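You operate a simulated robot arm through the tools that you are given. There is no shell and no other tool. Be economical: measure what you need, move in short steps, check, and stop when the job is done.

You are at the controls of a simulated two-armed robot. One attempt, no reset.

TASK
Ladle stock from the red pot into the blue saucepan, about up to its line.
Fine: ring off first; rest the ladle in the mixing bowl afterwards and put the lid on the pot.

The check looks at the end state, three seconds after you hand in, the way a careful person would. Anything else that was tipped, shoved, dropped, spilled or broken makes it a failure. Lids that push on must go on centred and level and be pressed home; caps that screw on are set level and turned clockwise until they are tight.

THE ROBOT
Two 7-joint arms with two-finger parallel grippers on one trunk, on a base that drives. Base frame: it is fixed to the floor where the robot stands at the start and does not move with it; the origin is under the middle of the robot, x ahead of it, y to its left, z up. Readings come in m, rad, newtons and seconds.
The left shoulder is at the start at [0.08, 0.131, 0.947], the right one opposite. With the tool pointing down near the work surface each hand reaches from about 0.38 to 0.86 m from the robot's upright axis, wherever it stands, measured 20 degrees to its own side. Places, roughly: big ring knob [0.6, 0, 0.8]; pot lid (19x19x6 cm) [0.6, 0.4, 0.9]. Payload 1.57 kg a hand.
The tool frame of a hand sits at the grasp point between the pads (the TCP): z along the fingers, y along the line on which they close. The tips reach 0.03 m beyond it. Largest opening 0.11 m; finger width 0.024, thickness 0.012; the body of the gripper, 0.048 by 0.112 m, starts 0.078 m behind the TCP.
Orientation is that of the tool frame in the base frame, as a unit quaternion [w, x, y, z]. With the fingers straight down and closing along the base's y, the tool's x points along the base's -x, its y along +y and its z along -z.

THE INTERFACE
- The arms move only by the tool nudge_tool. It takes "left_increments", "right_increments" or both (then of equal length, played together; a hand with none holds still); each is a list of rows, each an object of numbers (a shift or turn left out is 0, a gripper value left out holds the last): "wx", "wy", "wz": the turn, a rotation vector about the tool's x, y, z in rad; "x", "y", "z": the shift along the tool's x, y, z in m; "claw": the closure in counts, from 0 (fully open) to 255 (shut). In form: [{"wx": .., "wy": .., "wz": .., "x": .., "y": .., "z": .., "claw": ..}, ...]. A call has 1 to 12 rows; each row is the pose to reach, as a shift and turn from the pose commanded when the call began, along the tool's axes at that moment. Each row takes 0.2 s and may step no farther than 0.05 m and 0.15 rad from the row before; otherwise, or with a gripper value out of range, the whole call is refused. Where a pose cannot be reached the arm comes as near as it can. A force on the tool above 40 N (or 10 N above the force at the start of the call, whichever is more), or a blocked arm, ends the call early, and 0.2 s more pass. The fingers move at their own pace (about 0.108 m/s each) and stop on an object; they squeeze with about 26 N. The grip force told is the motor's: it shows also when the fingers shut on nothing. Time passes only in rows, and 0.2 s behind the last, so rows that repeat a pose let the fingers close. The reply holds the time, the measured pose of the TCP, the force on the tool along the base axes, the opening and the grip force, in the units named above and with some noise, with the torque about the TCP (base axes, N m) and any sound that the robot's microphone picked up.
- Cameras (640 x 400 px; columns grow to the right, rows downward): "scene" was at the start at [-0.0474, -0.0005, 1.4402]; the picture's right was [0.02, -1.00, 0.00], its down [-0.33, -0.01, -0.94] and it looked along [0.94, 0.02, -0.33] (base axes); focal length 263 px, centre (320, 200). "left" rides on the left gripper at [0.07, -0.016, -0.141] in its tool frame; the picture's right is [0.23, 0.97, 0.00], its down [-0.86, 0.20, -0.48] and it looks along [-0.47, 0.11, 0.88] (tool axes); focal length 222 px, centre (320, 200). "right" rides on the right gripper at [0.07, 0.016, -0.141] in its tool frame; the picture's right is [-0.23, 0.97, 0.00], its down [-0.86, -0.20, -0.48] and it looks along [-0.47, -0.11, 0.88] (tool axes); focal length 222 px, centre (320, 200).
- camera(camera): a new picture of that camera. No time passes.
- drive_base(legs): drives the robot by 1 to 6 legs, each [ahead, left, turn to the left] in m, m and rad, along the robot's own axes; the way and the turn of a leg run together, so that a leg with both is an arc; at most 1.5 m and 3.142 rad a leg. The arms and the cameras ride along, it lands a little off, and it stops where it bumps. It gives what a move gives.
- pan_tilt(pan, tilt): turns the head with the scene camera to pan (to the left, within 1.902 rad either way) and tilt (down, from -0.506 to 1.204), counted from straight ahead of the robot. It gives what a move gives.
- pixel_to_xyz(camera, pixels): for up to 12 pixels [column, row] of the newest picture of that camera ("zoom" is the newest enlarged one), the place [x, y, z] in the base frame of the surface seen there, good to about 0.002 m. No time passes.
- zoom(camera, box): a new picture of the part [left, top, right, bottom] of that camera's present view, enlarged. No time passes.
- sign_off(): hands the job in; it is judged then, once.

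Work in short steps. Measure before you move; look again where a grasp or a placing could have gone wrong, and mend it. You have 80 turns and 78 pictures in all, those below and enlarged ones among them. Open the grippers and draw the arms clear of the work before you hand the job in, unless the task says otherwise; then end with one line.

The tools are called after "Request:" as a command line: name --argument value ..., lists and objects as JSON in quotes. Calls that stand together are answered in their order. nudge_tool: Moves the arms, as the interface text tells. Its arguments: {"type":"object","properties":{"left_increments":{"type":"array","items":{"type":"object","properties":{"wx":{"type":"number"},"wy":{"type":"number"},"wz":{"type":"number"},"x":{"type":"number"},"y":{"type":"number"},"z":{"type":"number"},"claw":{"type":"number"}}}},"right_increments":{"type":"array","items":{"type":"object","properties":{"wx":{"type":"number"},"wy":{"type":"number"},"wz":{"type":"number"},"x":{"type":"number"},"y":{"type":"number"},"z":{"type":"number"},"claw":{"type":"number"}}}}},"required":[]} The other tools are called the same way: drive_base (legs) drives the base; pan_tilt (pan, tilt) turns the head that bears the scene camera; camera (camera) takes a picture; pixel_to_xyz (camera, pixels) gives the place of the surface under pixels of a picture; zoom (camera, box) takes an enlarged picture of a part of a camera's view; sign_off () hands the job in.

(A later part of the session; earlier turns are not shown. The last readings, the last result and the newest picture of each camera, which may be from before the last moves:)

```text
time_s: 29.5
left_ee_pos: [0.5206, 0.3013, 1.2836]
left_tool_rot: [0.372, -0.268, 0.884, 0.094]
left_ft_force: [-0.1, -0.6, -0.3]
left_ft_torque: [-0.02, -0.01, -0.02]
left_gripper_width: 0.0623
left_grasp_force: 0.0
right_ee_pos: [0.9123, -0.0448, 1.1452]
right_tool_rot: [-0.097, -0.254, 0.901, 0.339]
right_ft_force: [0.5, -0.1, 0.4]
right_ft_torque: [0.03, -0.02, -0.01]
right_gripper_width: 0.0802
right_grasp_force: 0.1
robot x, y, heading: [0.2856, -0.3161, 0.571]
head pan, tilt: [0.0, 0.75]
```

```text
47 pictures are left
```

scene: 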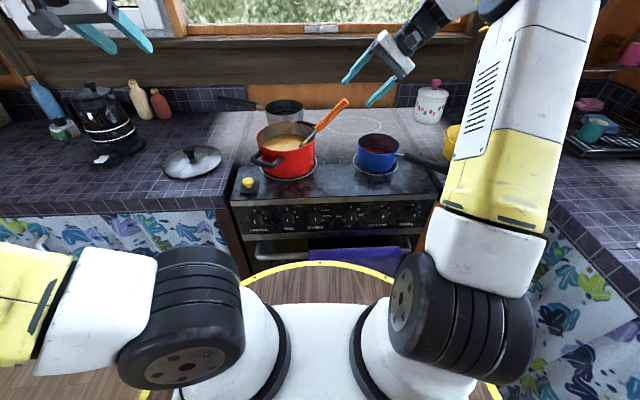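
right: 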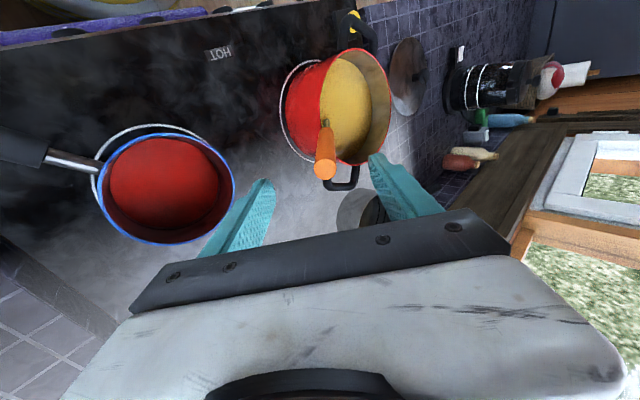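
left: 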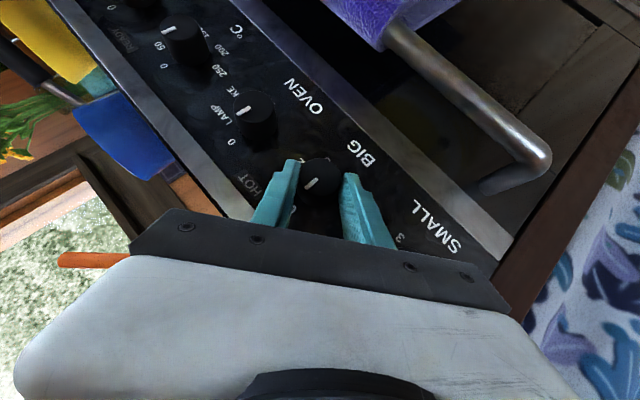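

The handle end is visible in the right view at (325,168). I'll measure it there.

Request:
pixel_to_xyz --camera "right" --pixels '[[326, 172], [326, 164], [320, 172], [332, 172], [325, 140], [325, 120], [345, 100], [170, 185], [140, 170]]'

Request:
zoom --camera "right" --box '[260, 40, 420, 140]'

```text
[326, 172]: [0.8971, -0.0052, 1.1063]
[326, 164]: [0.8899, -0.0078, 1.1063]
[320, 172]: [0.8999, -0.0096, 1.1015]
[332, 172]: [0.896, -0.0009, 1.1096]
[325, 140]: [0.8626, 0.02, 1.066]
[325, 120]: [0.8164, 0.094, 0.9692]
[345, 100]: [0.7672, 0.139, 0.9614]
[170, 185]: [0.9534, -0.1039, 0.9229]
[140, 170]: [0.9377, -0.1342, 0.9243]
```

```text
4.00 times, centred on (340, 90) of right
```

zoom: 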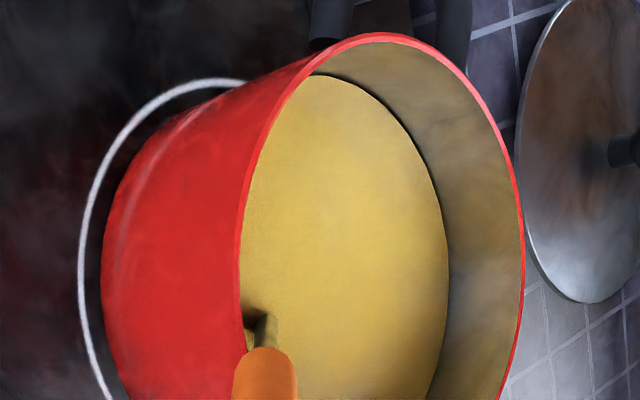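

The handle end is at u≈0.753, v≈-0.485, z≈1.106. I'll trim the offset of about 7 mm, slide the fingers over the handle and close.

Request:
nudge_tool --right_increments '[{"x": -0.007, "y": 0.0058, "wy": 0.06}, {"x": -0.006, "y": 0.0058, "z": 0.035, "wy": 0.075}, {"x": -0.005, "y": 0.0058, "z": 0.07, "wy": 0.075}, {"x": -0.0041, "y": 0.0058, "z": 0.105, "wy": 0.075}, {"x": -0.0041, "y": 0.0058, "z": 0.105, "wy": 0.075}]'

Request:
camera --camera "right"

Request:
zoom --camera "scene" --box '[240, 70, 432, 190]'

```text
time_s: 30.7
left_ee_pos: [0.5207, 0.3012, 1.2838]
left_tool_rot: [0.371, -0.267, 0.884, 0.094]
left_ft_force: [-0.3, 0.3, 0.0]
left_ft_torque: [0.04, 0.03, -0.03]
left_gripper_width: 0.0626
left_grasp_force: 0.2
right_ee_pos: [0.878, 0.0182, 1.0681]
right_tool_rot: [-0.132, -0.267, 0.897, 0.327]
right_ft_force: [0.3, -0.4, 0.0]
right_ft_torque: [0.02, 0.04, 0.01]
right_gripper_width: 0.0799
right_grasp_force: 0.2
robot x, y, heading: [0.284, -0.3148, 0.571]
head pan, tilt: [0.0, 0.75]
```

```text
45 pictures are left
```

right: 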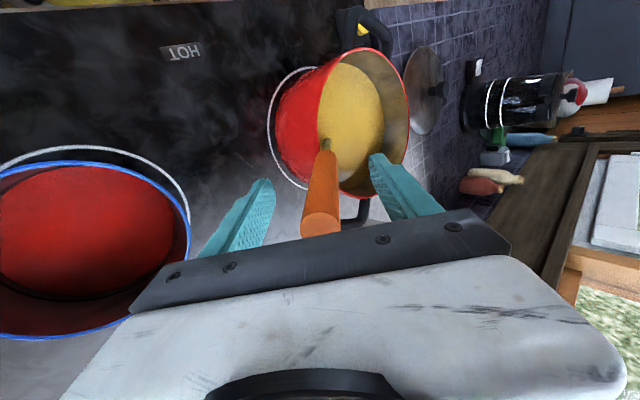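

```text
3.33 times, centred on (336, 130) of scene
```

zoom: 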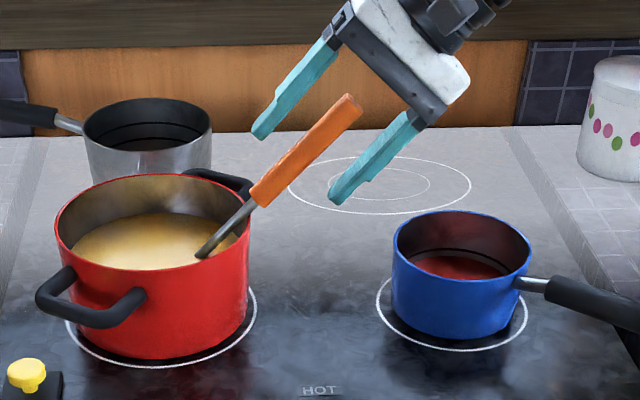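

The handle is between the fingers and aligned with them. Closing.

Request:
nudge_tool --right_increments '[{"claw": 255}, {"claw": 255}, {"claw": 255}, {"claw": 255}]'

Request:
camera --camera "right"

```text
time_s: 31.7
left_ee_pos: [0.5195, 0.3012, 1.2841]
left_tool_rot: [0.371, -0.268, 0.884, 0.094]
left_ft_force: [0.3, -0.8, -0.2]
left_ft_torque: [0.02, -0.02, -0.02]
left_gripper_width: 0.0627
left_grasp_force: 0.0
right_ee_pos: [0.877, 0.0185, 1.0698]
right_tool_rot: [-0.131, -0.268, 0.896, 0.328]
right_ft_force: [-2.9, 6.5, 13.4]
right_ft_torque: [1.67, 1.18, -0.05]
right_gripper_width: 0.024
right_grasp_force: 26.0
robot x, y, heading: [0.2871, -0.314, 0.572]
head pan, tilt: [0.0, 0.75]
```

```text
43 pictures are left
```

right: 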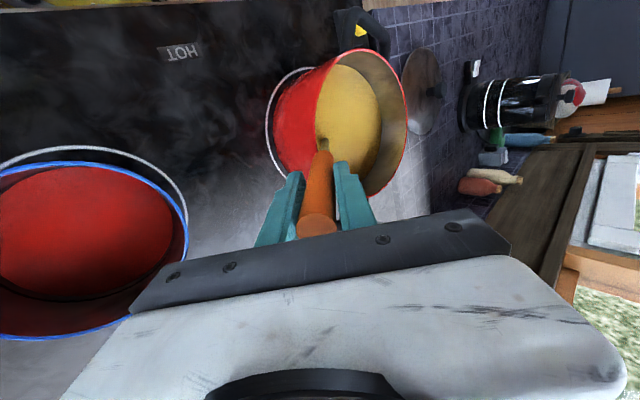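

The ladle is gripped (width 0.024). I'll rotate it upright while pivoting around its bowl, raising slightly so it won't scrape.

Request:
nudge_tool --right_increments '[{"x": 0.0024, "y": 0.0283, "z": -0.0004, "wx": 0.12, "wy": -0.011}, {"x": 0.0048, "y": 0.0558, "z": 0.0031, "wx": 0.24, "wy": -0.023}, {"x": 0.0073, "y": 0.0823, "z": 0.0097, "wx": 0.36, "wy": -0.034}, {"x": 0.0097, "y": 0.1067, "z": 0.0198, "wx": 0.48, "wy": -0.046}, {"x": 0.0122, "y": 0.1303, "z": 0.0322, "wx": 0.6, "wy": -0.057}, {"x": 0.0146, "y": 0.1514, "z": 0.0478, "wx": 0.72, "wy": -0.069}, {"x": 0.0146, "y": 0.1514, "z": 0.0478, "wx": 0.72, "wy": -0.069}]'

Request:
zoom --camera "scene" --box '[200, 40, 408, 170]'

Request:
camera --camera "right"

```text
time_s: 33.3
left_ee_pos: [0.5191, 0.3013, 1.2839]
left_tool_rot: [0.371, -0.269, 0.884, 0.094]
left_ft_force: [-0.1, 0.1, -0.3]
left_ft_torque: [0.03, 0.0, 0.01]
left_gripper_width: 0.0624
left_grasp_force: 0.0
right_ee_pos: [0.7847, 0.1309, 1.1333]
right_tool_rot: [0.002, -0.285, 0.959, -0.002]
right_ft_force: [-4.9, 6.0, 17.7]
right_ft_torque: [1.82, 1.35, 0.11]
right_gripper_width: 0.0259
right_grasp_force: 25.8
robot x, y, heading: [0.286, -0.3159, 0.57]
head pan, tilt: [0.0, 0.75]
```

```text
3.08 times, centred on (304, 105) of scene
```

zoom: 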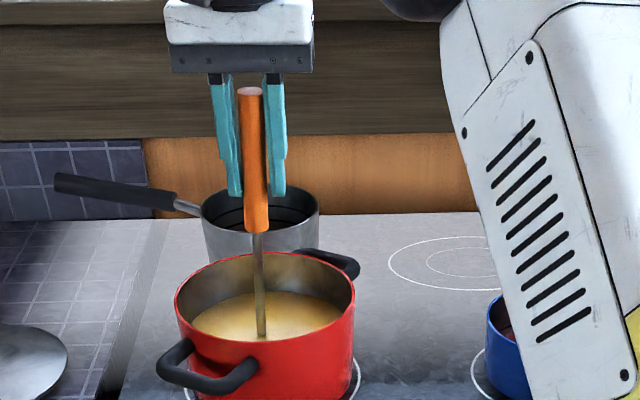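

```text
41 pictures are left
```

right: 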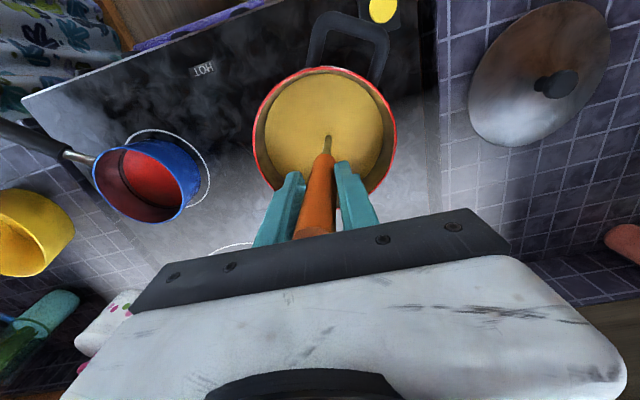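

The tool force shows about 18 N upward, so the ladle bowl is probably pressing the pot floor. I'll lift 3 cm and check.

Request:
nudge_tool --right_increments '[{"z": -0.01}, {"z": -0.02}, {"z": -0.03}, {"z": -0.03}]'

Request:
zoom --camera "scene" --box '[200, 40, 408, 170]'

```text
time_s: 34.3
left_ee_pos: [0.5191, 0.3018, 1.2835]
left_tool_rot: [0.371, -0.268, 0.884, 0.094]
left_ft_force: [-0.1, -0.1, -1.2]
left_ft_torque: [0.01, 0.04, 0.03]
left_gripper_width: 0.0628
left_grasp_force: 0.1
right_ee_pos: [0.7867, 0.1317, 1.1643]
right_tool_rot: [0.002, -0.284, 0.959, 0.0]
right_ft_force: [-0.2, -0.7, -1.9]
right_ft_torque: [-0.05, -0.01, 0.04]
right_gripper_width: 0.0217
right_grasp_force: 25.6
robot x, y, heading: [0.2847, -0.3096, 0.576]
head pan, tilt: [0.0, 0.75]
```

```text
3.08 times, centred on (304, 105) of scene
```

zoom: 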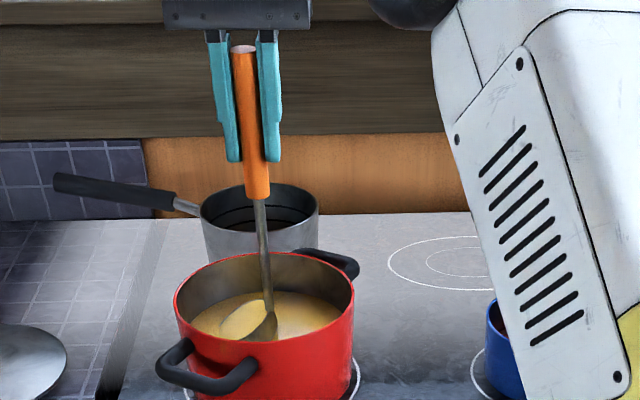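

The bowl extends left of the stem and is full of stock. The force is now just the ladle's weight. I'll raise 6 cm more and look.

Request:
nudge_tool --right_increments '[{"z": -0.015}, {"z": -0.03}, {"z": -0.045}, {"z": -0.06}, {"z": -0.06}, {"z": -0.06}]'

Request:
zoom --camera "scene" --box '[220, 90, 348, 170]'

Request:
pixel_to_xyz --camera "zoom" --pixels '[[330, 150], [330, 200], [280, 210], [300, 230], [260, 200], [330, 230], [345, 240], [240, 220]]'

```text
time_s: 35.7
left_ee_pos: [0.5202, 0.3007, 1.2826]
left_tool_rot: [0.372, -0.267, 0.884, 0.093]
left_ft_force: [0.1, 1.0, 1.0]
left_ft_torque: [0.02, -0.02, -0.01]
left_gripper_width: 0.0626
left_grasp_force: 0.0
right_ee_pos: [0.7862, 0.1308, 1.2243]
right_tool_rot: [0.001, -0.284, 0.959, -0.001]
right_ft_force: [0.2, 0.4, -1.1]
right_ft_torque: [-0.01, -0.02, 0.03]
right_gripper_width: 0.0215
right_grasp_force: 25.7
robot x, y, heading: [0.2848, -0.3141, 0.575]
head pan, tilt: [0.0, 0.75]
```

```text
5.00 times, centred on (284, 130) of scene
```

zoom: 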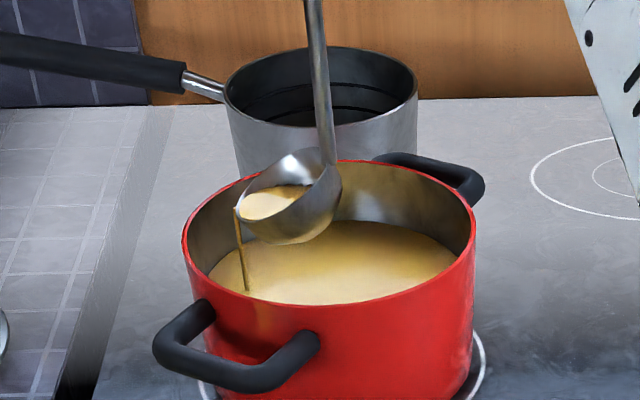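

```text
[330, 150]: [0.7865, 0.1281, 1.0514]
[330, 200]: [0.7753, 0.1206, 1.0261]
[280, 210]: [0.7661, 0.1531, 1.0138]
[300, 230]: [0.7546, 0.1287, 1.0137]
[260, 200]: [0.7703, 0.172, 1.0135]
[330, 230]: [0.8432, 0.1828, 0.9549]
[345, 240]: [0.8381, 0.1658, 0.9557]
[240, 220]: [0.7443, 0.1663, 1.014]
```

The bowl rim is tilted about 33° down-left, so leaning the stem right levels it (and leaning it back left pours). I'll rotate -0.58 about the bowl, above the pot, and check that it's level.

Request:
nudge_tool --right_increments '[{"y": -0.0273, "z": 0.0042, "wx": -0.116}, {"y": -0.0541, "z": 0.0111, "wx": -0.232}, {"y": -0.0799, "z": 0.0205, "wx": -0.348}, {"y": -0.1045, "z": 0.0323, "wx": -0.464}, {"y": -0.1275, "z": 0.0465, "wx": -0.58}, {"y": -0.1275, "z": 0.0465, "wx": -0.58}]'

Request:
zoom --camera "scene" --box '[220, 90, 348, 170]'

Request:
pixel_to_xyz --camera "zoom" --pixels '[[250, 180], [270, 215], [300, 225], [330, 215], [350, 190], [300, 240], [360, 130], [320, 170]]'

```text
time_s: 37.1
left_ee_pos: [0.5199, 0.3018, 1.2832]
left_tool_rot: [0.371, -0.267, 0.884, 0.093]
left_ft_force: [-0.4, 0.0, 0.0]
left_ft_torque: [-0.02, 0.02, -0.02]
left_gripper_width: 0.0625
left_grasp_force: 0.0
right_ee_pos: [0.8563, 0.0247, 1.1784]
right_tool_rot: [-0.08, -0.273, 0.919, 0.274]
right_ft_force: [-0.3, 0.5, -1.3]
right_ft_torque: [-0.11, -0.07, 0.02]
right_gripper_width: 0.0215
right_grasp_force: 25.6
robot x, y, heading: [0.2868, -0.3109, 0.581]
head pan, tilt: [0.0, 0.75]
```

```text
5.00 times, centred on (284, 130) of scene
```

zoom: 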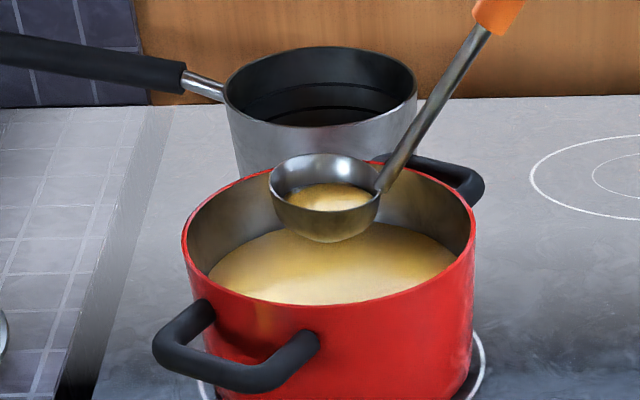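

```text
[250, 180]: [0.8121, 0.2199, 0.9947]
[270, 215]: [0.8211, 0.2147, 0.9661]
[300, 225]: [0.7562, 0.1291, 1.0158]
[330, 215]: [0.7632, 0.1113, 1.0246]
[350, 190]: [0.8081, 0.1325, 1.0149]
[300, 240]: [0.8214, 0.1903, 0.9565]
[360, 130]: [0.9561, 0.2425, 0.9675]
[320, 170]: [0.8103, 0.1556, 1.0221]
```

It's level. I'll dunk it 9 cm to fill, pause, then lift it gently to 3 cm above its present height.

Request:
nudge_tool --right_increments '[{"y": -0.0164, "z": 0.0251}, {"y": -0.0329, "z": 0.0502}, {"y": -0.0493, "z": 0.0752}, {"y": -0.0493, "z": 0.0752}, {"y": -0.0493, "z": 0.0752}, {"y": -0.0411, "z": 0.0627}, {"y": -0.0329, "z": 0.0502}, {"y": -0.0219, "z": 0.0334}, {"y": -0.011, "z": 0.0167}, {"y": 0.0, "z": 0.0}, {"y": 0.011, "z": -0.0167}, {"y": 0.0164, "z": -0.0251}]'

Request:
zoom --camera "scene" --box '[220, 80, 412, 200]'

Request:
pixel_to_xyz --camera "zoom" --pixels '[[178, 135], [155, 135], [200, 135], [178, 145], [213, 135], [178, 165], [178, 175], [145, 140]]'

```text
time_s: 39.7
left_ee_pos: [0.5202, 0.3028, 1.2832]
left_tool_rot: [0.372, -0.267, 0.884, 0.093]
left_ft_force: [-0.5, -1.0, 0.3]
left_ft_torque: [0.0, -0.02, 0.02]
left_gripper_width: 0.0628
left_grasp_force: 0.1
right_ee_pos: [0.856, 0.0255, 1.207]
right_tool_rot: [-0.08, -0.272, 0.919, 0.274]
right_ft_force: [-0.4, -0.8, -2.3]
right_ft_torque: [-0.18, -0.1, -0.03]
right_gripper_width: 0.0218
right_grasp_force: 26.2
robot x, y, heading: [0.2837, -0.3128, 0.574]
head pan, tilt: [0.0, 0.75]
```

```text
3.33 times, centred on (316, 140) of scene
```

zoom: 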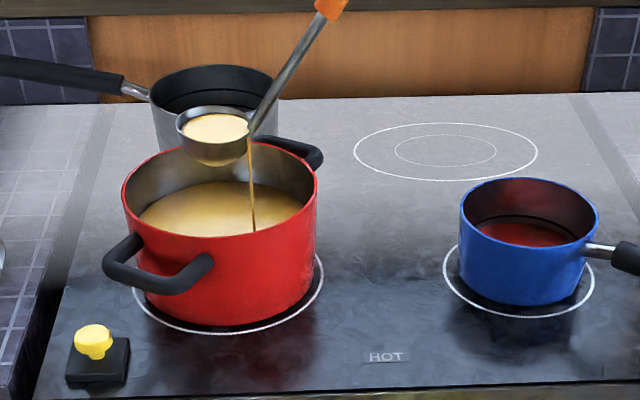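

```text
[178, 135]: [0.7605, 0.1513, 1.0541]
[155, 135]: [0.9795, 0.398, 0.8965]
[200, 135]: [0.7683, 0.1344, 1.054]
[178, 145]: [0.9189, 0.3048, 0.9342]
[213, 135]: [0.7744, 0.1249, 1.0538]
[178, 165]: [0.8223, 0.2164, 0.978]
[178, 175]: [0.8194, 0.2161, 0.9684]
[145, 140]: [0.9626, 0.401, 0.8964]
```

The bowl is full with a trickle over its stem side. I'll level it by +0.06 rad and let it drain over the pot.

Request:
nudge_tool --right_increments '[{"y": 0.012, "z": -0.0015, "wx": 0.06}, {"y": 0.012, "z": -0.0015, "wx": 0.06}, {"y": 0.012, "z": -0.0015, "wx": 0.06}, {"y": 0.012, "z": -0.0015, "wx": 0.06}, {"y": 0.012, "z": -0.0015, "wx": 0.06}, {"y": 0.012, "z": -0.0015, "wx": 0.06}, {"y": 0.012, "z": -0.0015, "wx": 0.06}, {"y": 0.012, "z": -0.0015, "wx": 0.06}]'

Request:
zoom --camera "scene" --box '[240, 90, 336, 150]'

```text
time_s: 41.5
left_ee_pos: [0.5217, 0.3022, 1.2835]
left_tool_rot: [0.371, -0.267, 0.884, 0.093]
left_ft_force: [0.1, 0.4, -0.9]
left_ft_torque: [0.01, -0.02, -0.02]
left_gripper_width: 0.0627
left_grasp_force: 0.0
right_ee_pos: [0.85, 0.0321, 1.2148]
right_tool_rot: [-0.072, -0.275, 0.927, 0.246]
right_ft_force: [0.1, 0.7, -2.2]
right_ft_torque: [-0.15, -0.11, -0.03]
right_gripper_width: 0.0215
right_grasp_force: 25.9
robot x, y, heading: [0.2866, -0.3122, 0.577]
head pan, tilt: [0.0, 0.75]
```

```text
6.67 times, centred on (288, 120) of scene
```

zoom: 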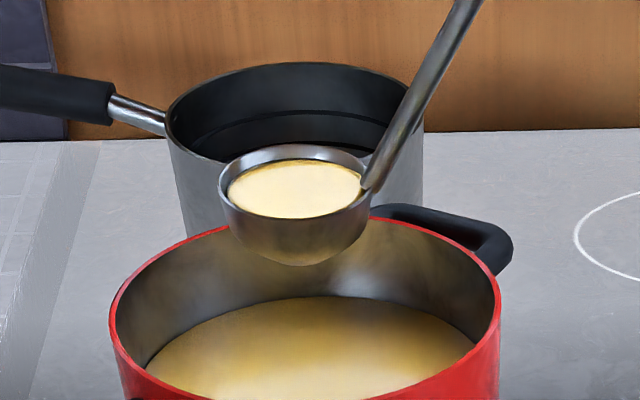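

It's level and no longer dripping. I'll carry it slowly to the right, toward the saucepan.

Request:
nudge_tool --right_increments '[{"y": -0.0069, "z": -0.004}, {"y": -0.0208, "z": -0.0119}, {"y": -0.0434, "z": -0.0249}, {"y": -0.0694, "z": -0.0398, "x": -0.002}, {"y": -0.0955, "z": -0.0547, "x": -0.004}, {"y": -0.1215, "z": -0.0696, "x": -0.005}, {"y": -0.1476, "z": -0.0845, "x": -0.006}, {"y": -0.1736, "z": -0.0994, "x": -0.007}, {"y": -0.1996, "z": -0.1143, "x": -0.008}, {"y": -0.2213, "z": -0.1267, "x": -0.009}, {"y": -0.2387, "z": -0.1367, "x": -0.01}, {"y": -0.2474, "z": -0.1416, "x": -0.01}]'

Request:
zoom --camera "scene" --box '[280, 70, 472, 190]'

```text
time_s: 44.1
left_ee_pos: [0.5201, 0.3012, 1.2831]
left_tool_rot: [0.372, -0.267, 0.884, 0.093]
left_ft_force: [-0.3, -0.9, -0.1]
left_ft_torque: [-0.01, -0.02, 0.0]
left_gripper_width: 0.0626
left_grasp_force: 0.2
right_ee_pos: [1.0141, -0.2022, 1.2166]
right_tool_rot: [-0.072, -0.276, 0.926, 0.246]
right_ft_force: [0.3, 0.1, -1.8]
right_ft_torque: [-0.17, -0.12, 0.0]
right_gripper_width: 0.0216
right_grasp_force: 26.0
robot x, y, heading: [0.2842, -0.3165, 0.577]
head pan, tilt: [0.0, 0.75]
```

```text
3.33 times, centred on (376, 130) of scene
```

zoom: 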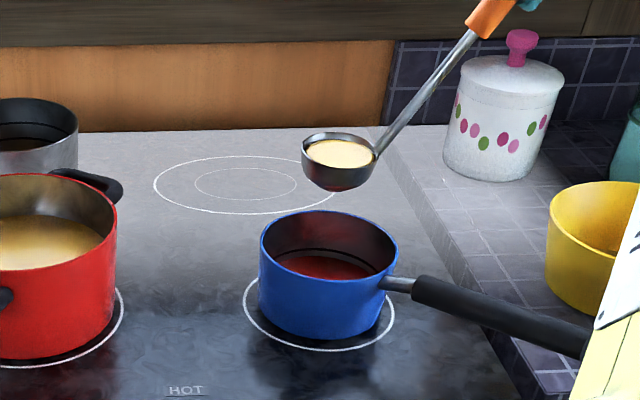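

Nothing spilled. I'll measure the bowl and saucepan positions.

Request:
pixel_to_xyz --camera "zoom" --pixels '[[340, 152], [310, 150], [370, 155], [340, 180], [338, 188], [303, 150], [340, 165], [330, 265], [345, 270]]'

```text
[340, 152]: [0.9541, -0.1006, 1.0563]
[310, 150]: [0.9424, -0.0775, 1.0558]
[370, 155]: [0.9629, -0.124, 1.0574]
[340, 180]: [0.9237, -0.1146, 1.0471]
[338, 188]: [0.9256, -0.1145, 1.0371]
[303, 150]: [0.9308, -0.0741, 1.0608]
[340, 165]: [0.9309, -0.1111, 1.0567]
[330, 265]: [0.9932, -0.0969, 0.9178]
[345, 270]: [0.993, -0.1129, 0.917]
```

The bowl centre is right above the pan centre, with its pouring lip at v≈-0.56. I'll shift it 3.5 cm right and 2.5 cm down, then tilt slowly about the lip to pour.

Request:
nudge_tool --right_increments '[{"y": -0.0214, "z": 0.0022}, {"y": -0.0427, "z": 0.0044}, {"y": -0.0171, "z": -0.0007, "wx": 0.12}, {"y": 0.0089, "z": -0.0028, "wx": 0.24}, {"y": 0.0351, "z": -0.0016, "wx": 0.36}, {"y": 0.0608, "z": 0.0026, "wx": 0.48}, {"y": 0.0858, "z": 0.0099, "wx": 0.6}, {"y": 0.1099, "z": 0.0201, "wx": 0.72}, {"y": 0.1324, "z": 0.0331, "wx": 0.84}, {"y": 0.1533, "z": 0.0488, "wx": 0.96}, {"y": 0.1723, "z": 0.0668, "wx": 1.08}, {"y": 0.1888, "z": 0.087, "wx": 1.2}]'

Request:
zoom --camera "scene" --box '[300, 80, 460, 180]'

```text
time_s: 46.7
left_ee_pos: [0.5202, 0.3018, 1.2829]
left_tool_rot: [0.372, -0.268, 0.884, 0.094]
left_ft_force: [0.4, -0.3, 0.1]
left_ft_torque: [0.02, 0.01, 0.07]
left_gripper_width: 0.0626
left_grasp_force: 0.0
right_ee_pos: [0.9028, -0.0299, 1.2346]
right_tool_rot: [0.097, -0.267, 0.904, -0.321]
right_ft_force: [-0.2, -0.8, -0.6]
right_ft_torque: [0.11, 0.12, 0.03]
right_gripper_width: 0.0214
right_grasp_force: 25.2
robot x, y, heading: [0.2834, -0.3157, 0.573]
head pan, tilt: [0.0, 0.75]
```

```text
4.00 times, centred on (380, 130) of scene
```

zoom: 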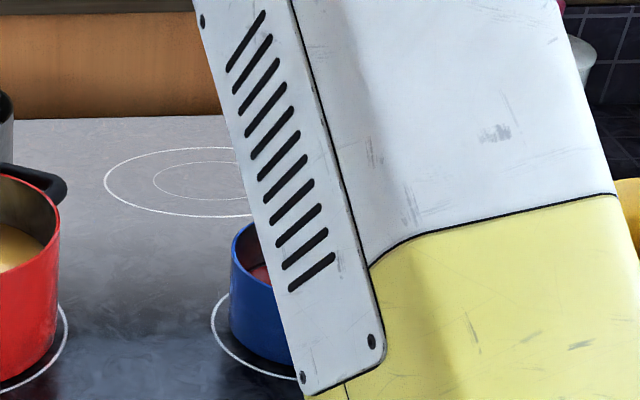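

The forearm blocks the head view, and the weight dropped to about 0.6 N. I'll check with the right camera.

Request:
camera --camera "right"

```text
33 pictures are left
```

right: 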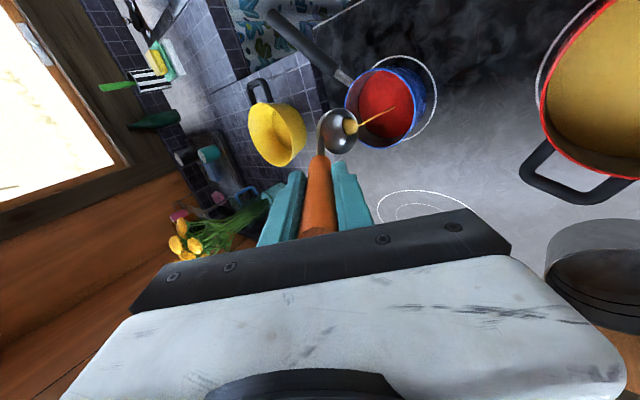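

A thin stream is still running into the pan. I'll hold until it drains.

Request:
nudge_tool --right_increments '[{"wx": 0.08, "y": 0.008}, {"wx": 0.15, "y": 0.016}, {"wx": 0.15, "y": 0.016}, {"wx": 0.15, "y": 0.016}, {"wx": 0.15, "y": 0.016}, {"wx": 0.15, "y": 0.016}, {"wx": 0.15, "y": 0.016}, {"wx": 0.15, "y": 0.016}, {"wx": 0.15, "y": 0.016}, {"wx": 0.15, "y": 0.016}]'

Request:
zoom --camera "right" --box '[280, 40, 460, 152]'

Request:
pixel_to_xyz --camera "right" --pixels '[[375, 85], [385, 95], [375, 125], [395, 130], [345, 118]]'

```text
time_s: 48.9
left_ee_pos: [0.5221, 0.3013, 1.2836]
left_tool_rot: [0.371, -0.268, 0.884, 0.094]
left_ft_force: [0.4, 0.0, -0.1]
left_ft_torque: [0.01, -0.01, 0.0]
left_gripper_width: 0.0625
left_grasp_force: 0.1
right_ee_pos: [0.8941, -0.017, 1.2234]
right_tool_rot: [0.116, -0.26, 0.877, -0.387]
right_ft_force: [0.0, 0.0, -0.9]
right_ft_torque: [0.11, 0.09, 0.0]
right_gripper_width: 0.0214
right_grasp_force: 26.3
robot x, y, heading: [0.2856, -0.314, 0.575]
head pan, tilt: [0.0, 0.75]
```

```text
3.56 times, centred on (370, 96) of right
```

zoom: 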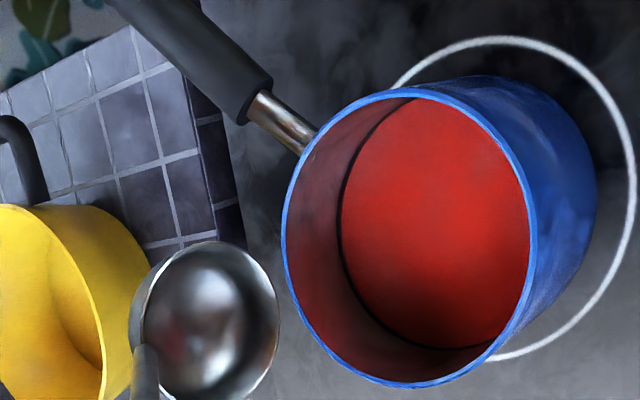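

```text
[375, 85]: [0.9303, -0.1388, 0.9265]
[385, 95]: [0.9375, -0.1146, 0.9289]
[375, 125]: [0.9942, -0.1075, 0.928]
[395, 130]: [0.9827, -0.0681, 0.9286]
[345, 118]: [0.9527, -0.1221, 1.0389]
```

The ladle is empty and the level rose close to the line. I'll swing the ladle back to the right so I can see the pan from the head.

Request:
nudge_tool --right_increments '[{"wx": -0.135, "y": -0.0171, "z": 0.0143}, {"wx": -0.27, "y": -0.0341, "z": 0.0286}, {"wx": -0.405, "y": -0.0512, "z": 0.0428}, {"wx": -0.54, "y": -0.0682, "z": 0.0571}, {"wx": -0.675, "y": -0.0853, "z": 0.0714}, {"wx": -0.81, "y": -0.1024, "z": 0.0857}, {"wx": -0.945, "y": -0.1194, "z": 0.1}, {"wx": -1.08, "y": -0.1365, "z": 0.1142}, {"wx": -1.215, "y": -0.1535, "z": 0.1285}, {"wx": -1.35, "y": -0.1706, "z": 0.1428}]'

Request:
zoom --camera "scene" --box '[345, 115, 425, 165]'

Request:
pixel_to_xyz --camera "zoom" --pixels '[[260, 260], [220, 275], [320, 280], [260, 295], [240, 240], [300, 300], [180, 280]]'

```text
time_s: 51.1
left_ee_pos: [0.5207, 0.3026, 1.2835]
left_tool_rot: [0.371, -0.268, 0.884, 0.094]
left_ft_force: [0.4, -0.1, -0.1]
left_ft_torque: [-0.03, -0.03, -0.09]
left_gripper_width: 0.0626
left_grasp_force: 0.1
right_ee_pos: [1.0046, -0.207, 1.2543]
right_tool_rot: [-0.072, -0.276, 0.926, 0.247]
right_ft_force: [-0.3, 0.2, -0.7]
right_ft_torque: [-0.21, -0.06, 0.01]
right_gripper_width: 0.0217
right_grasp_force: 26.3
right hand out of reach, approached as far as the arm can: row 10
robot x, y, heading: [0.2855, -0.3143, 0.576]
head pan, tilt: [0.0, 0.75]
```

```text
8.00 times, centred on (385, 140) of scene
```

zoom: 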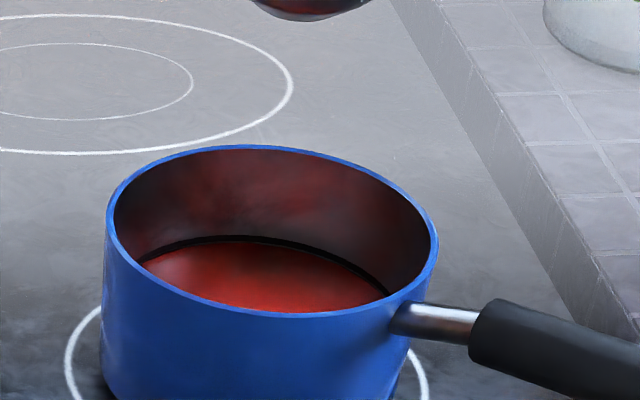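

```text
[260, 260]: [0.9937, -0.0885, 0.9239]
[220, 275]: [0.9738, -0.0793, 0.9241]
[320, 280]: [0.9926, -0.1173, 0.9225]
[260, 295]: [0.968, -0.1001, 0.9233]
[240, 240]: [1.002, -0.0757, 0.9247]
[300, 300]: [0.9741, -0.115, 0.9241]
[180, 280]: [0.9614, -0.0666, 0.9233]
```

The surface is now at about 0.9235, touching the line's lower edge. I'll measure the line's extent more finely.

Request:
zoom --camera "scene" --box '[360, 137, 396, 157]'

Request:
pixel_to_xyz --camera "zoom" --pixels '[[250, 120], [250, 130], [250, 140], [250, 150], [250, 160], [250, 170], [250, 180], [250, 110]]'

```text
16.00 times, centred on (378, 147) of scene
```

zoom: 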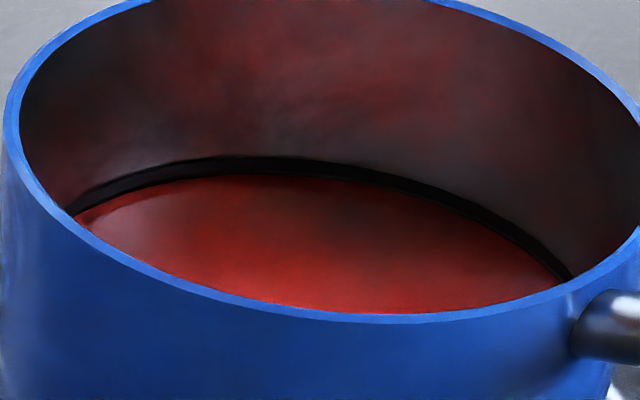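

```text
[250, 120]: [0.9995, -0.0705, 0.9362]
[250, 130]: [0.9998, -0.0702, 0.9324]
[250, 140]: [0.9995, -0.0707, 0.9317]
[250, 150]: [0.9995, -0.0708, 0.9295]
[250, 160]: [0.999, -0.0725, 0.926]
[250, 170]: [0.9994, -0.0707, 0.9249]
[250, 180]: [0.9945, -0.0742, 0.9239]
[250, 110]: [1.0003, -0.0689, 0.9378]
```

The line's band spans about 0.924–0.928 and the surface is at about 0.9235, so one part-ladle more (about half) puts it right on the line. I'll return to the pot and dunk.

Request:
nudge_tool --right_increments '[{"y": 0.0305, "z": 0.0174}, {"y": 0.061, "z": 0.0348}, {"y": 0.0915, "z": 0.0522}, {"y": 0.122, "z": 0.0697}, {"y": 0.1526, "z": 0.0871}, {"y": 0.1831, "z": 0.1045}, {"y": 0.2136, "z": 0.1219}, {"y": 0.2441, "z": 0.1393}, {"y": 0.2248, "z": 0.1731}, {"y": 0.2055, "z": 0.207}, {"y": 0.1862, "z": 0.2408}, {"y": 0.1669, "z": 0.2746}]'

Request:
zoom --camera "scene" --box '[220, 80, 412, 200]'

```text
time_s: 53.7
left_ee_pos: [0.521, 0.3007, 1.2829]
left_tool_rot: [0.372, -0.267, 0.884, 0.094]
left_ft_force: [0.2, -0.8, -0.1]
left_ft_torque: [-0.03, 0.0, 0.02]
left_gripper_width: 0.0628
left_grasp_force: 0.0
right_ee_pos: [0.8526, 0.0266, 1.0966]
right_tool_rot: [-0.072, -0.276, 0.926, 0.247]
right_ft_force: [-0.4, -0.4, -1.7]
right_ft_torque: [-0.15, -0.08, 0.0]
right_gripper_width: 0.0217
right_grasp_force: 26.3
robot x, y, heading: [0.2821, -0.3108, 0.574]
head pan, tilt: [0.0, 0.75]
```

```text
3.33 times, centred on (316, 140) of scene
```

zoom: 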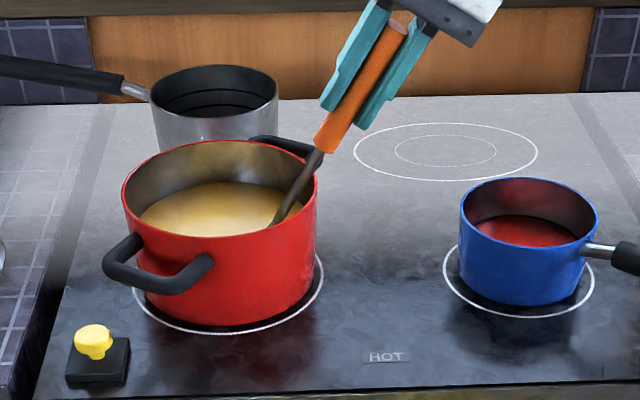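

It's submerged. I'll lift it clear and tilt about 0.4 rad over the pot to let roughly half run back.

Request:
nudge_tool --right_increments '[{"y": 0.0099, "z": -0.0173}, {"y": 0.0198, "z": -0.0347}, {"y": 0.0297, "z": -0.052}, {"y": 0.0396, "z": -0.0693}, {"y": 0.0495, "z": -0.0867}, {"y": 0.0594, "z": -0.104}, {"y": 0.0861, "z": -0.1055, "wx": 0.133}, {"y": 0.1131, "z": -0.1035, "wx": 0.267}, {"y": 0.1393, "z": -0.0979, "wx": 0.4}, {"y": 0.1393, "z": -0.0979, "wx": 0.4}, {"y": 0.1393, "z": -0.0979, "wx": 0.4}, {"y": 0.1393, "z": -0.0979, "wx": 0.4}]'

Request:
zoom --camera "scene" --box '[220, 80, 348, 160]'

```text
time_s: 56.3
left_ee_pos: [0.5199, 0.3019, 1.2833]
left_tool_rot: [0.372, -0.268, 0.884, 0.093]
left_ft_force: [-0.6, -0.1, -0.1]
left_ft_torque: [0.0, 0.0, 0.0]
left_gripper_width: 0.0625
left_grasp_force: 0.1
right_ee_pos: [0.8123, 0.089, 1.2518]
right_tool_rot: [-0.016, -0.284, 0.957, 0.058]
right_ft_force: [-0.2, 0.0, -1.2]
right_ft_torque: [-0.02, -0.02, 0.01]
right_gripper_width: 0.0215
right_grasp_force: 26.4
robot x, y, heading: [0.2831, -0.3129, 0.579]
head pan, tilt: [0.0, 0.75]
```

```text
5.00 times, centred on (284, 120) of scene
```

zoom: 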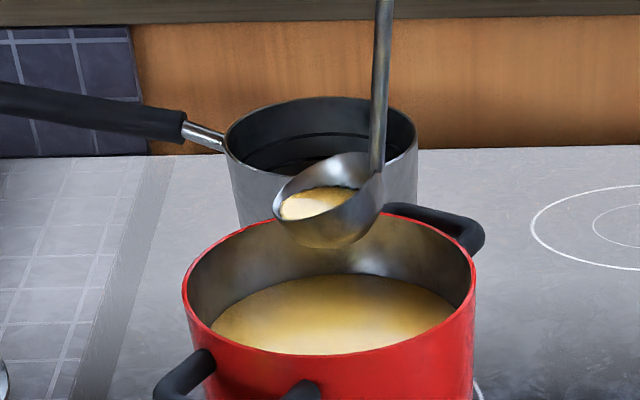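

About half remains. I'll level it and carry it to the pouring spot over the saucepan.

Request:
nudge_tool --right_increments '[{"y": -0.0263, "z": 0.0051, "wx": -0.133}, {"y": -0.0519, "z": 0.0137, "wx": -0.267}, {"y": -0.0759, "z": 0.0255, "wx": -0.4}, {"y": -0.0916, "z": 0.0236, "wx": -0.4}, {"y": -0.1261, "z": 0.0195, "wx": -0.4, "x": -0.002}, {"y": -0.1669, "z": 0.0147, "wx": -0.4, "x": -0.004}, {"y": -0.2077, "z": 0.0098, "wx": -0.4, "x": -0.007}, {"y": -0.2485, "z": 0.005, "wx": -0.4, "x": -0.009}, {"y": -0.2893, "z": 0.0001, "wx": -0.4, "x": -0.011}, {"y": -0.3301, "z": -0.0047, "wx": -0.4, "x": -0.012}, {"y": -0.3677, "z": 0.0042, "wx": -0.4, "x": -0.013}, {"y": -0.3929, "z": 0.015, "wx": -0.4, "x": -0.014}]'

Request:
zoom --camera "scene" --box '[300, 80, 460, 180]'

Request:
pixel_to_xyz --camera "zoom" --pixels '[[340, 130], [330, 145], [300, 130], [320, 150], [310, 140], [350, 140], [370, 130]]'

```text
time_s: 58.9
left_ee_pos: [0.5202, 0.3021, 1.2826]
left_tool_rot: [0.371, -0.269, 0.884, 0.094]
left_ft_force: [-0.6, -0.3, 0.9]
left_ft_torque: [0.02, 0.0, -0.03]
left_gripper_width: 0.0626
left_grasp_force: 0.0
right_ee_pos: [1.0371, -0.2294, 1.1905]
right_tool_rot: [-0.072, -0.275, 0.926, 0.246]
right_ft_force: [-0.9, -0.4, -1.0]
right_ft_torque: [-0.16, -0.11, -0.04]
right_gripper_width: 0.0217
right_grasp_force: 25.9
robot x, y, heading: [0.2845, -0.3102, 0.575]
head pan, tilt: [0.0, 0.75]
```

```text
4.00 times, centred on (380, 130) of scene
```

zoom: 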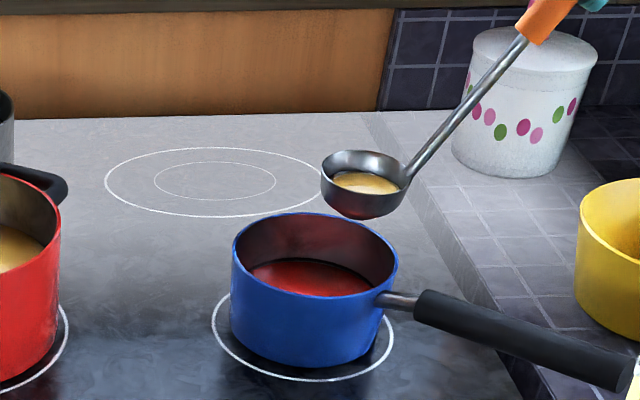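

```text
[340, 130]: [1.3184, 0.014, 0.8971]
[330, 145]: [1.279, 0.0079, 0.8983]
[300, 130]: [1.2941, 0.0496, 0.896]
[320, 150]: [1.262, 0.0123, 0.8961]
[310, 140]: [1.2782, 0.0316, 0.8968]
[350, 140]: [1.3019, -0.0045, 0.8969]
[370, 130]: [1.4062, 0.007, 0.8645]
```

It's in the same spot as before. Pouring with the same tilt about the lip.

Request:
nudge_tool --right_increments '[{"y": 0.0256, "z": -0.0051, "wx": 0.12}, {"y": 0.0516, "z": -0.0072, "wx": 0.24}, {"y": 0.0778, "z": -0.006, "wx": 0.36}, {"y": 0.1035, "z": -0.0018, "wx": 0.48}, {"y": 0.1285, "z": 0.0055, "wx": 0.6}, {"y": 0.1526, "z": 0.0157, "wx": 0.72}, {"y": 0.1751, "z": 0.0287, "wx": 0.84}, {"y": 0.196, "z": 0.0444, "wx": 0.96}, {"y": 0.215, "z": 0.0624, "wx": 1.08}, {"y": 0.2315, "z": 0.0826, "wx": 1.2}, {"y": 0.242, "z": 0.098, "wx": 1.33}, {"y": 0.242, "z": 0.098, "wx": 1.33}]'

Request:
nudge_tool --right_increments '[{"x": 0}, {"x": 0}, {"x": 0}, {"x": 0}, {"x": 0}, {"x": 0}, {"x": 0}, {"x": 0}]'

Request:
zoom --camera "right" --box '[280, 40, 460, 152]'

```text
time_s: 61.5
left_ee_pos: [0.5204, 0.3011, 1.2828]
left_tool_rot: [0.372, -0.268, 0.884, 0.094]
left_ft_force: [-0.2, 0.0, 0.0]
left_ft_torque: [-0.02, 0.01, -0.03]
left_gripper_width: 0.0626
left_grasp_force: 0.1
right_ee_pos: [0.894, -0.0124, 1.2235]
right_tool_rot: [0.115, -0.261, 0.881, -0.378]
right_ft_force: [0.6, 0.2, -2.3]
right_ft_torque: [0.15, 0.1, 0.01]
right_gripper_width: 0.0214
right_grasp_force: 26.4
robot x, y, heading: [0.2814, -0.3095, 0.572]
head pan, tilt: [0.0, 0.75]
```

```text
time_s: 63.3
left_ee_pos: [0.5211, 0.3022, 1.2823]
left_tool_rot: [0.371, -0.268, 0.884, 0.094]
left_ft_force: [-0.6, -0.3, 0.3]
left_ft_torque: [0.01, -0.04, -0.04]
left_gripper_width: 0.0625
left_grasp_force: 0.0
right_ee_pos: [0.895, -0.0125, 1.2242]
right_tool_rot: [0.114, -0.261, 0.881, -0.378]
right_ft_force: [0.3, -0.4, -2.0]
right_ft_torque: [0.13, 0.11, 0.03]
right_gripper_width: 0.0214
right_grasp_force: 25.8
robot x, y, heading: [0.2868, -0.3131, 0.575]
head pan, tilt: [0.0, 0.75]
```

```text
3.56 times, centred on (370, 96) of right
```

zoom: 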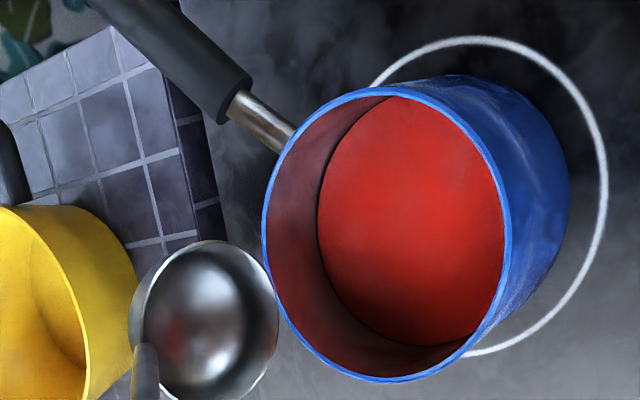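

The surface has reached the line now. I'll swing the ladle back and confirm from the head.

Request:
nudge_tool --right_increments '[{"wx": -0.133, "y": -0.0171, "z": 0.0143}, {"wx": -0.266, "y": -0.0341, "z": 0.0286}, {"wx": -0.399, "y": -0.0512, "z": 0.0428}, {"wx": -0.532, "y": -0.0682, "z": 0.0571}, {"wx": -0.665, "y": -0.0853, "z": 0.0714}, {"wx": -0.798, "y": -0.1024, "z": 0.0857}, {"wx": -0.931, "y": -0.1194, "z": 0.1}, {"wx": -1.064, "y": -0.1365, "z": 0.1142}, {"wx": -1.197, "y": -0.1535, "z": 0.1285}, {"wx": -1.33, "y": -0.1706, "z": 0.1428}]'

Request:
zoom --camera "scene" --box '[360, 137, 396, 157]'

Request:
pixel_to_xyz --camera "zoom" --pixels '[[250, 190], [250, 220], [300, 230], [350, 240], [200, 230], [300, 270]]'

Request:
pan_tilt --pan -0.35 --tilt 0.65

Request:
camera --camera "scene"

```text
time_s: 65.5
left_ee_pos: [0.5206, 0.3017, 1.283]
left_tool_rot: [0.371, -0.268, 0.884, 0.094]
left_ft_force: [0.7, -0.2, 0.1]
left_ft_torque: [-0.03, -0.02, -0.04]
left_gripper_width: 0.0626
left_grasp_force: 0.1
right_ee_pos: [1.0093, -0.1952, 1.2474]
right_tool_rot: [-0.071, -0.275, 0.928, 0.243]
right_ft_force: [-0.7, 0.5, -1.7]
right_ft_torque: [-0.14, -0.09, -0.01]
right_gripper_width: 0.0217
right_grasp_force: 26.1
right hand out of reach, approached as far as the arm can: row 10
robot x, y, heading: [0.2811, -0.3159, 0.574]
head pan, tilt: [0.0, 0.75]
```

```text
16.00 times, centred on (378, 147) of scene
```

zoom: 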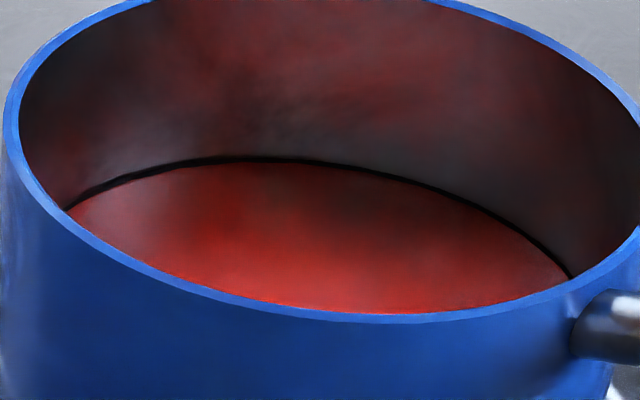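

```text
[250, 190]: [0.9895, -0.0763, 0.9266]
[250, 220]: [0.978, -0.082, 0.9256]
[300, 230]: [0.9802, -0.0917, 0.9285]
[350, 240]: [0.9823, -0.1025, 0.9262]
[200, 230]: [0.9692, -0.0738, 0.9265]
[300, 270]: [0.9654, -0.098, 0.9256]
```

```text
time_s: 66.4
left_ee_pos: [0.5209, 0.3018, 1.2831]
left_tool_rot: [0.372, -0.268, 0.884, 0.094]
left_ft_force: [0.5, 0.9, -0.2]
left_ft_torque: [0.02, 0.0, 0.0]
left_gripper_width: 0.0626
left_grasp_force: 0.1
right_ee_pos: [1.009, -0.1952, 1.2466]
right_tool_rot: [-0.07, -0.275, 0.928, 0.242]
right_ft_force: [-1.1, 0.0, -1.6]
right_ft_torque: [-0.08, -0.06, -0.02]
right_gripper_width: 0.0215
right_grasp_force: 25.9
robot x, y, heading: [0.2833, -0.3164, 0.576]
head pan, tilt: [-0.351, 0.649]
```

```text
24 pictures are left
```

scene: 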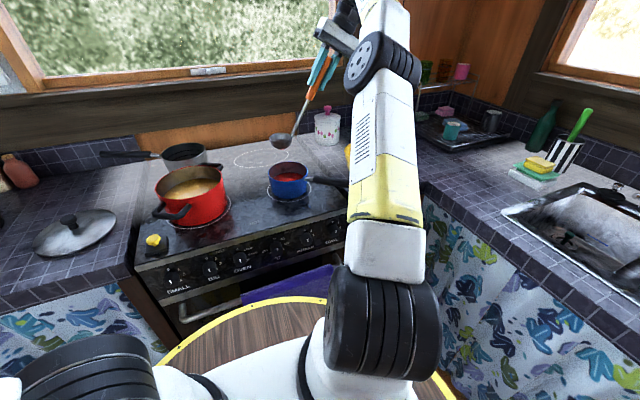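

The fill is right on the line (0.926). Now I'll locate the yellow bowl with the right-hand camera.

Request:
camera --camera "right"

```text
23 pictures are left
```

right: 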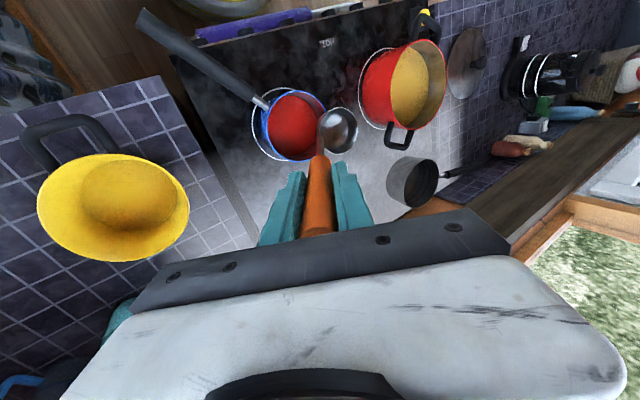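

Request:
pixel_to_xyz --camera "right" --pixels '[[45, 195], [185, 190], [110, 158], [120, 258], [130, 195], [110, 205], [160, 200], [70, 120], [30, 150], [340, 130], [325, 130], [60, 225]]'

```text
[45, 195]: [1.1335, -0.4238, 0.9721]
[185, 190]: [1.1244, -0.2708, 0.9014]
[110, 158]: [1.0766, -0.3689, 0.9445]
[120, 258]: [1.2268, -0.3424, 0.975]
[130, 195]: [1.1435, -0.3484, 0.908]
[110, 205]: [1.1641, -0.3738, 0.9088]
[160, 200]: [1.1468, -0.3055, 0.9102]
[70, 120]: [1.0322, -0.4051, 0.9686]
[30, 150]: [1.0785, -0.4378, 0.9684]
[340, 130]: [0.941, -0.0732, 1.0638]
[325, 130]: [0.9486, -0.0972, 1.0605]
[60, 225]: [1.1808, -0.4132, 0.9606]
```

The yellow bowl is centred at u≈0.781, v≈-0.911 (floor 0.908, rim 0.975). It's far to the right, so I'll drive 0.26 m to the right, with the ladle clear at about 1.06.

Request:
drive_base --legs '[[0, -0.26, 0]]'

Request:
pan_tilt --pan -0.15 --tilt 0.7

Request:
camera --camera "scene"

```text
time_s: 68.2
left_ee_pos: [0.6591, 0.0875, 1.2834]
left_tool_rot: [0.372, -0.267, 0.884, 0.093]
left_ft_force: [-0.2, 0.6, 0.3]
left_ft_torque: [0.01, 0.01, -0.03]
left_gripper_width: 0.0624
left_grasp_force: 0.0
right_ee_pos: [1.148, -0.4103, 1.2463]
right_tool_rot: [-0.07, -0.276, 0.928, 0.242]
right_ft_force: [0.4, 0.2, -1.6]
right_ft_torque: [-0.11, -0.07, 0.03]
right_gripper_width: 0.0217
right_grasp_force: 25.7
robot x, y, heading: [0.4229, -0.5242, 0.574]
head pan, tilt: [-0.351, 0.649]
```

```text
time_s: 68.9
left_ee_pos: [0.6601, 0.0882, 1.2824]
left_tool_rot: [0.371, -0.268, 0.884, 0.094]
left_ft_force: [-0.5, -0.2, 0.0]
left_ft_torque: [0.0, -0.01, -0.02]
left_gripper_width: 0.0624
left_grasp_force: 0.1
right_ee_pos: [1.1479, -0.4109, 1.2469]
right_tool_rot: [-0.069, -0.275, 0.928, 0.242]
right_ft_force: [-0.7, 0.5, -1.3]
right_ft_torque: [-0.09, -0.06, 0.01]
right_gripper_width: 0.0217
right_grasp_force: 25.8
robot x, y, heading: [0.422, -0.5271, 0.571]
head pan, tilt: [-0.15, 0.7]
```

```text
22 pictures are left
```

scene: 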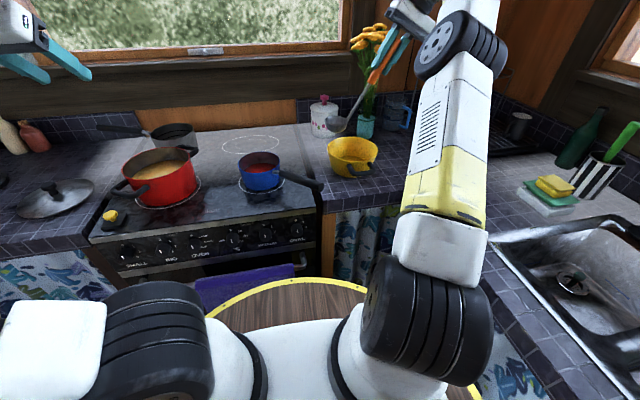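

I'll measure the bowl rim, the ladle bowl and the flowers from here.

Request:
pixel_to_xyz --camera "scene" --pixels '[[328, 147], [377, 148], [352, 138], [352, 166], [352, 150], [337, 125], [337, 131], [375, 40], [362, 95], [387, 62], [366, 126], [340, 120]]'

Request:
zoom --camera "scene" --box '[290, 80, 418, 160]'

```text
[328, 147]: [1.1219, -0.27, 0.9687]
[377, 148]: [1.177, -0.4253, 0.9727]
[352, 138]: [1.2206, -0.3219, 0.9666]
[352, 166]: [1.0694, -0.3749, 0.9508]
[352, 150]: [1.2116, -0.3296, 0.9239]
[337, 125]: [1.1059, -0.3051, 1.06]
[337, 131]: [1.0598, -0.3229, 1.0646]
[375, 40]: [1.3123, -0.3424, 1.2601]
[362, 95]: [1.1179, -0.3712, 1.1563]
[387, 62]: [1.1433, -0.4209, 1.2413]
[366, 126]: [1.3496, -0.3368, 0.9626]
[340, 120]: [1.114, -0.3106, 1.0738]
```

```text
5.00 times, centred on (354, 120) of scene
```

zoom: 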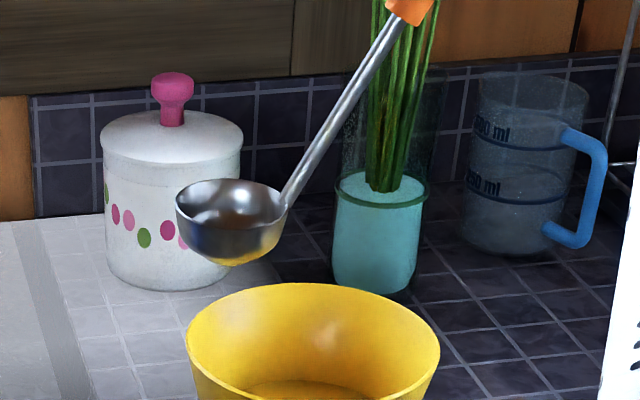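

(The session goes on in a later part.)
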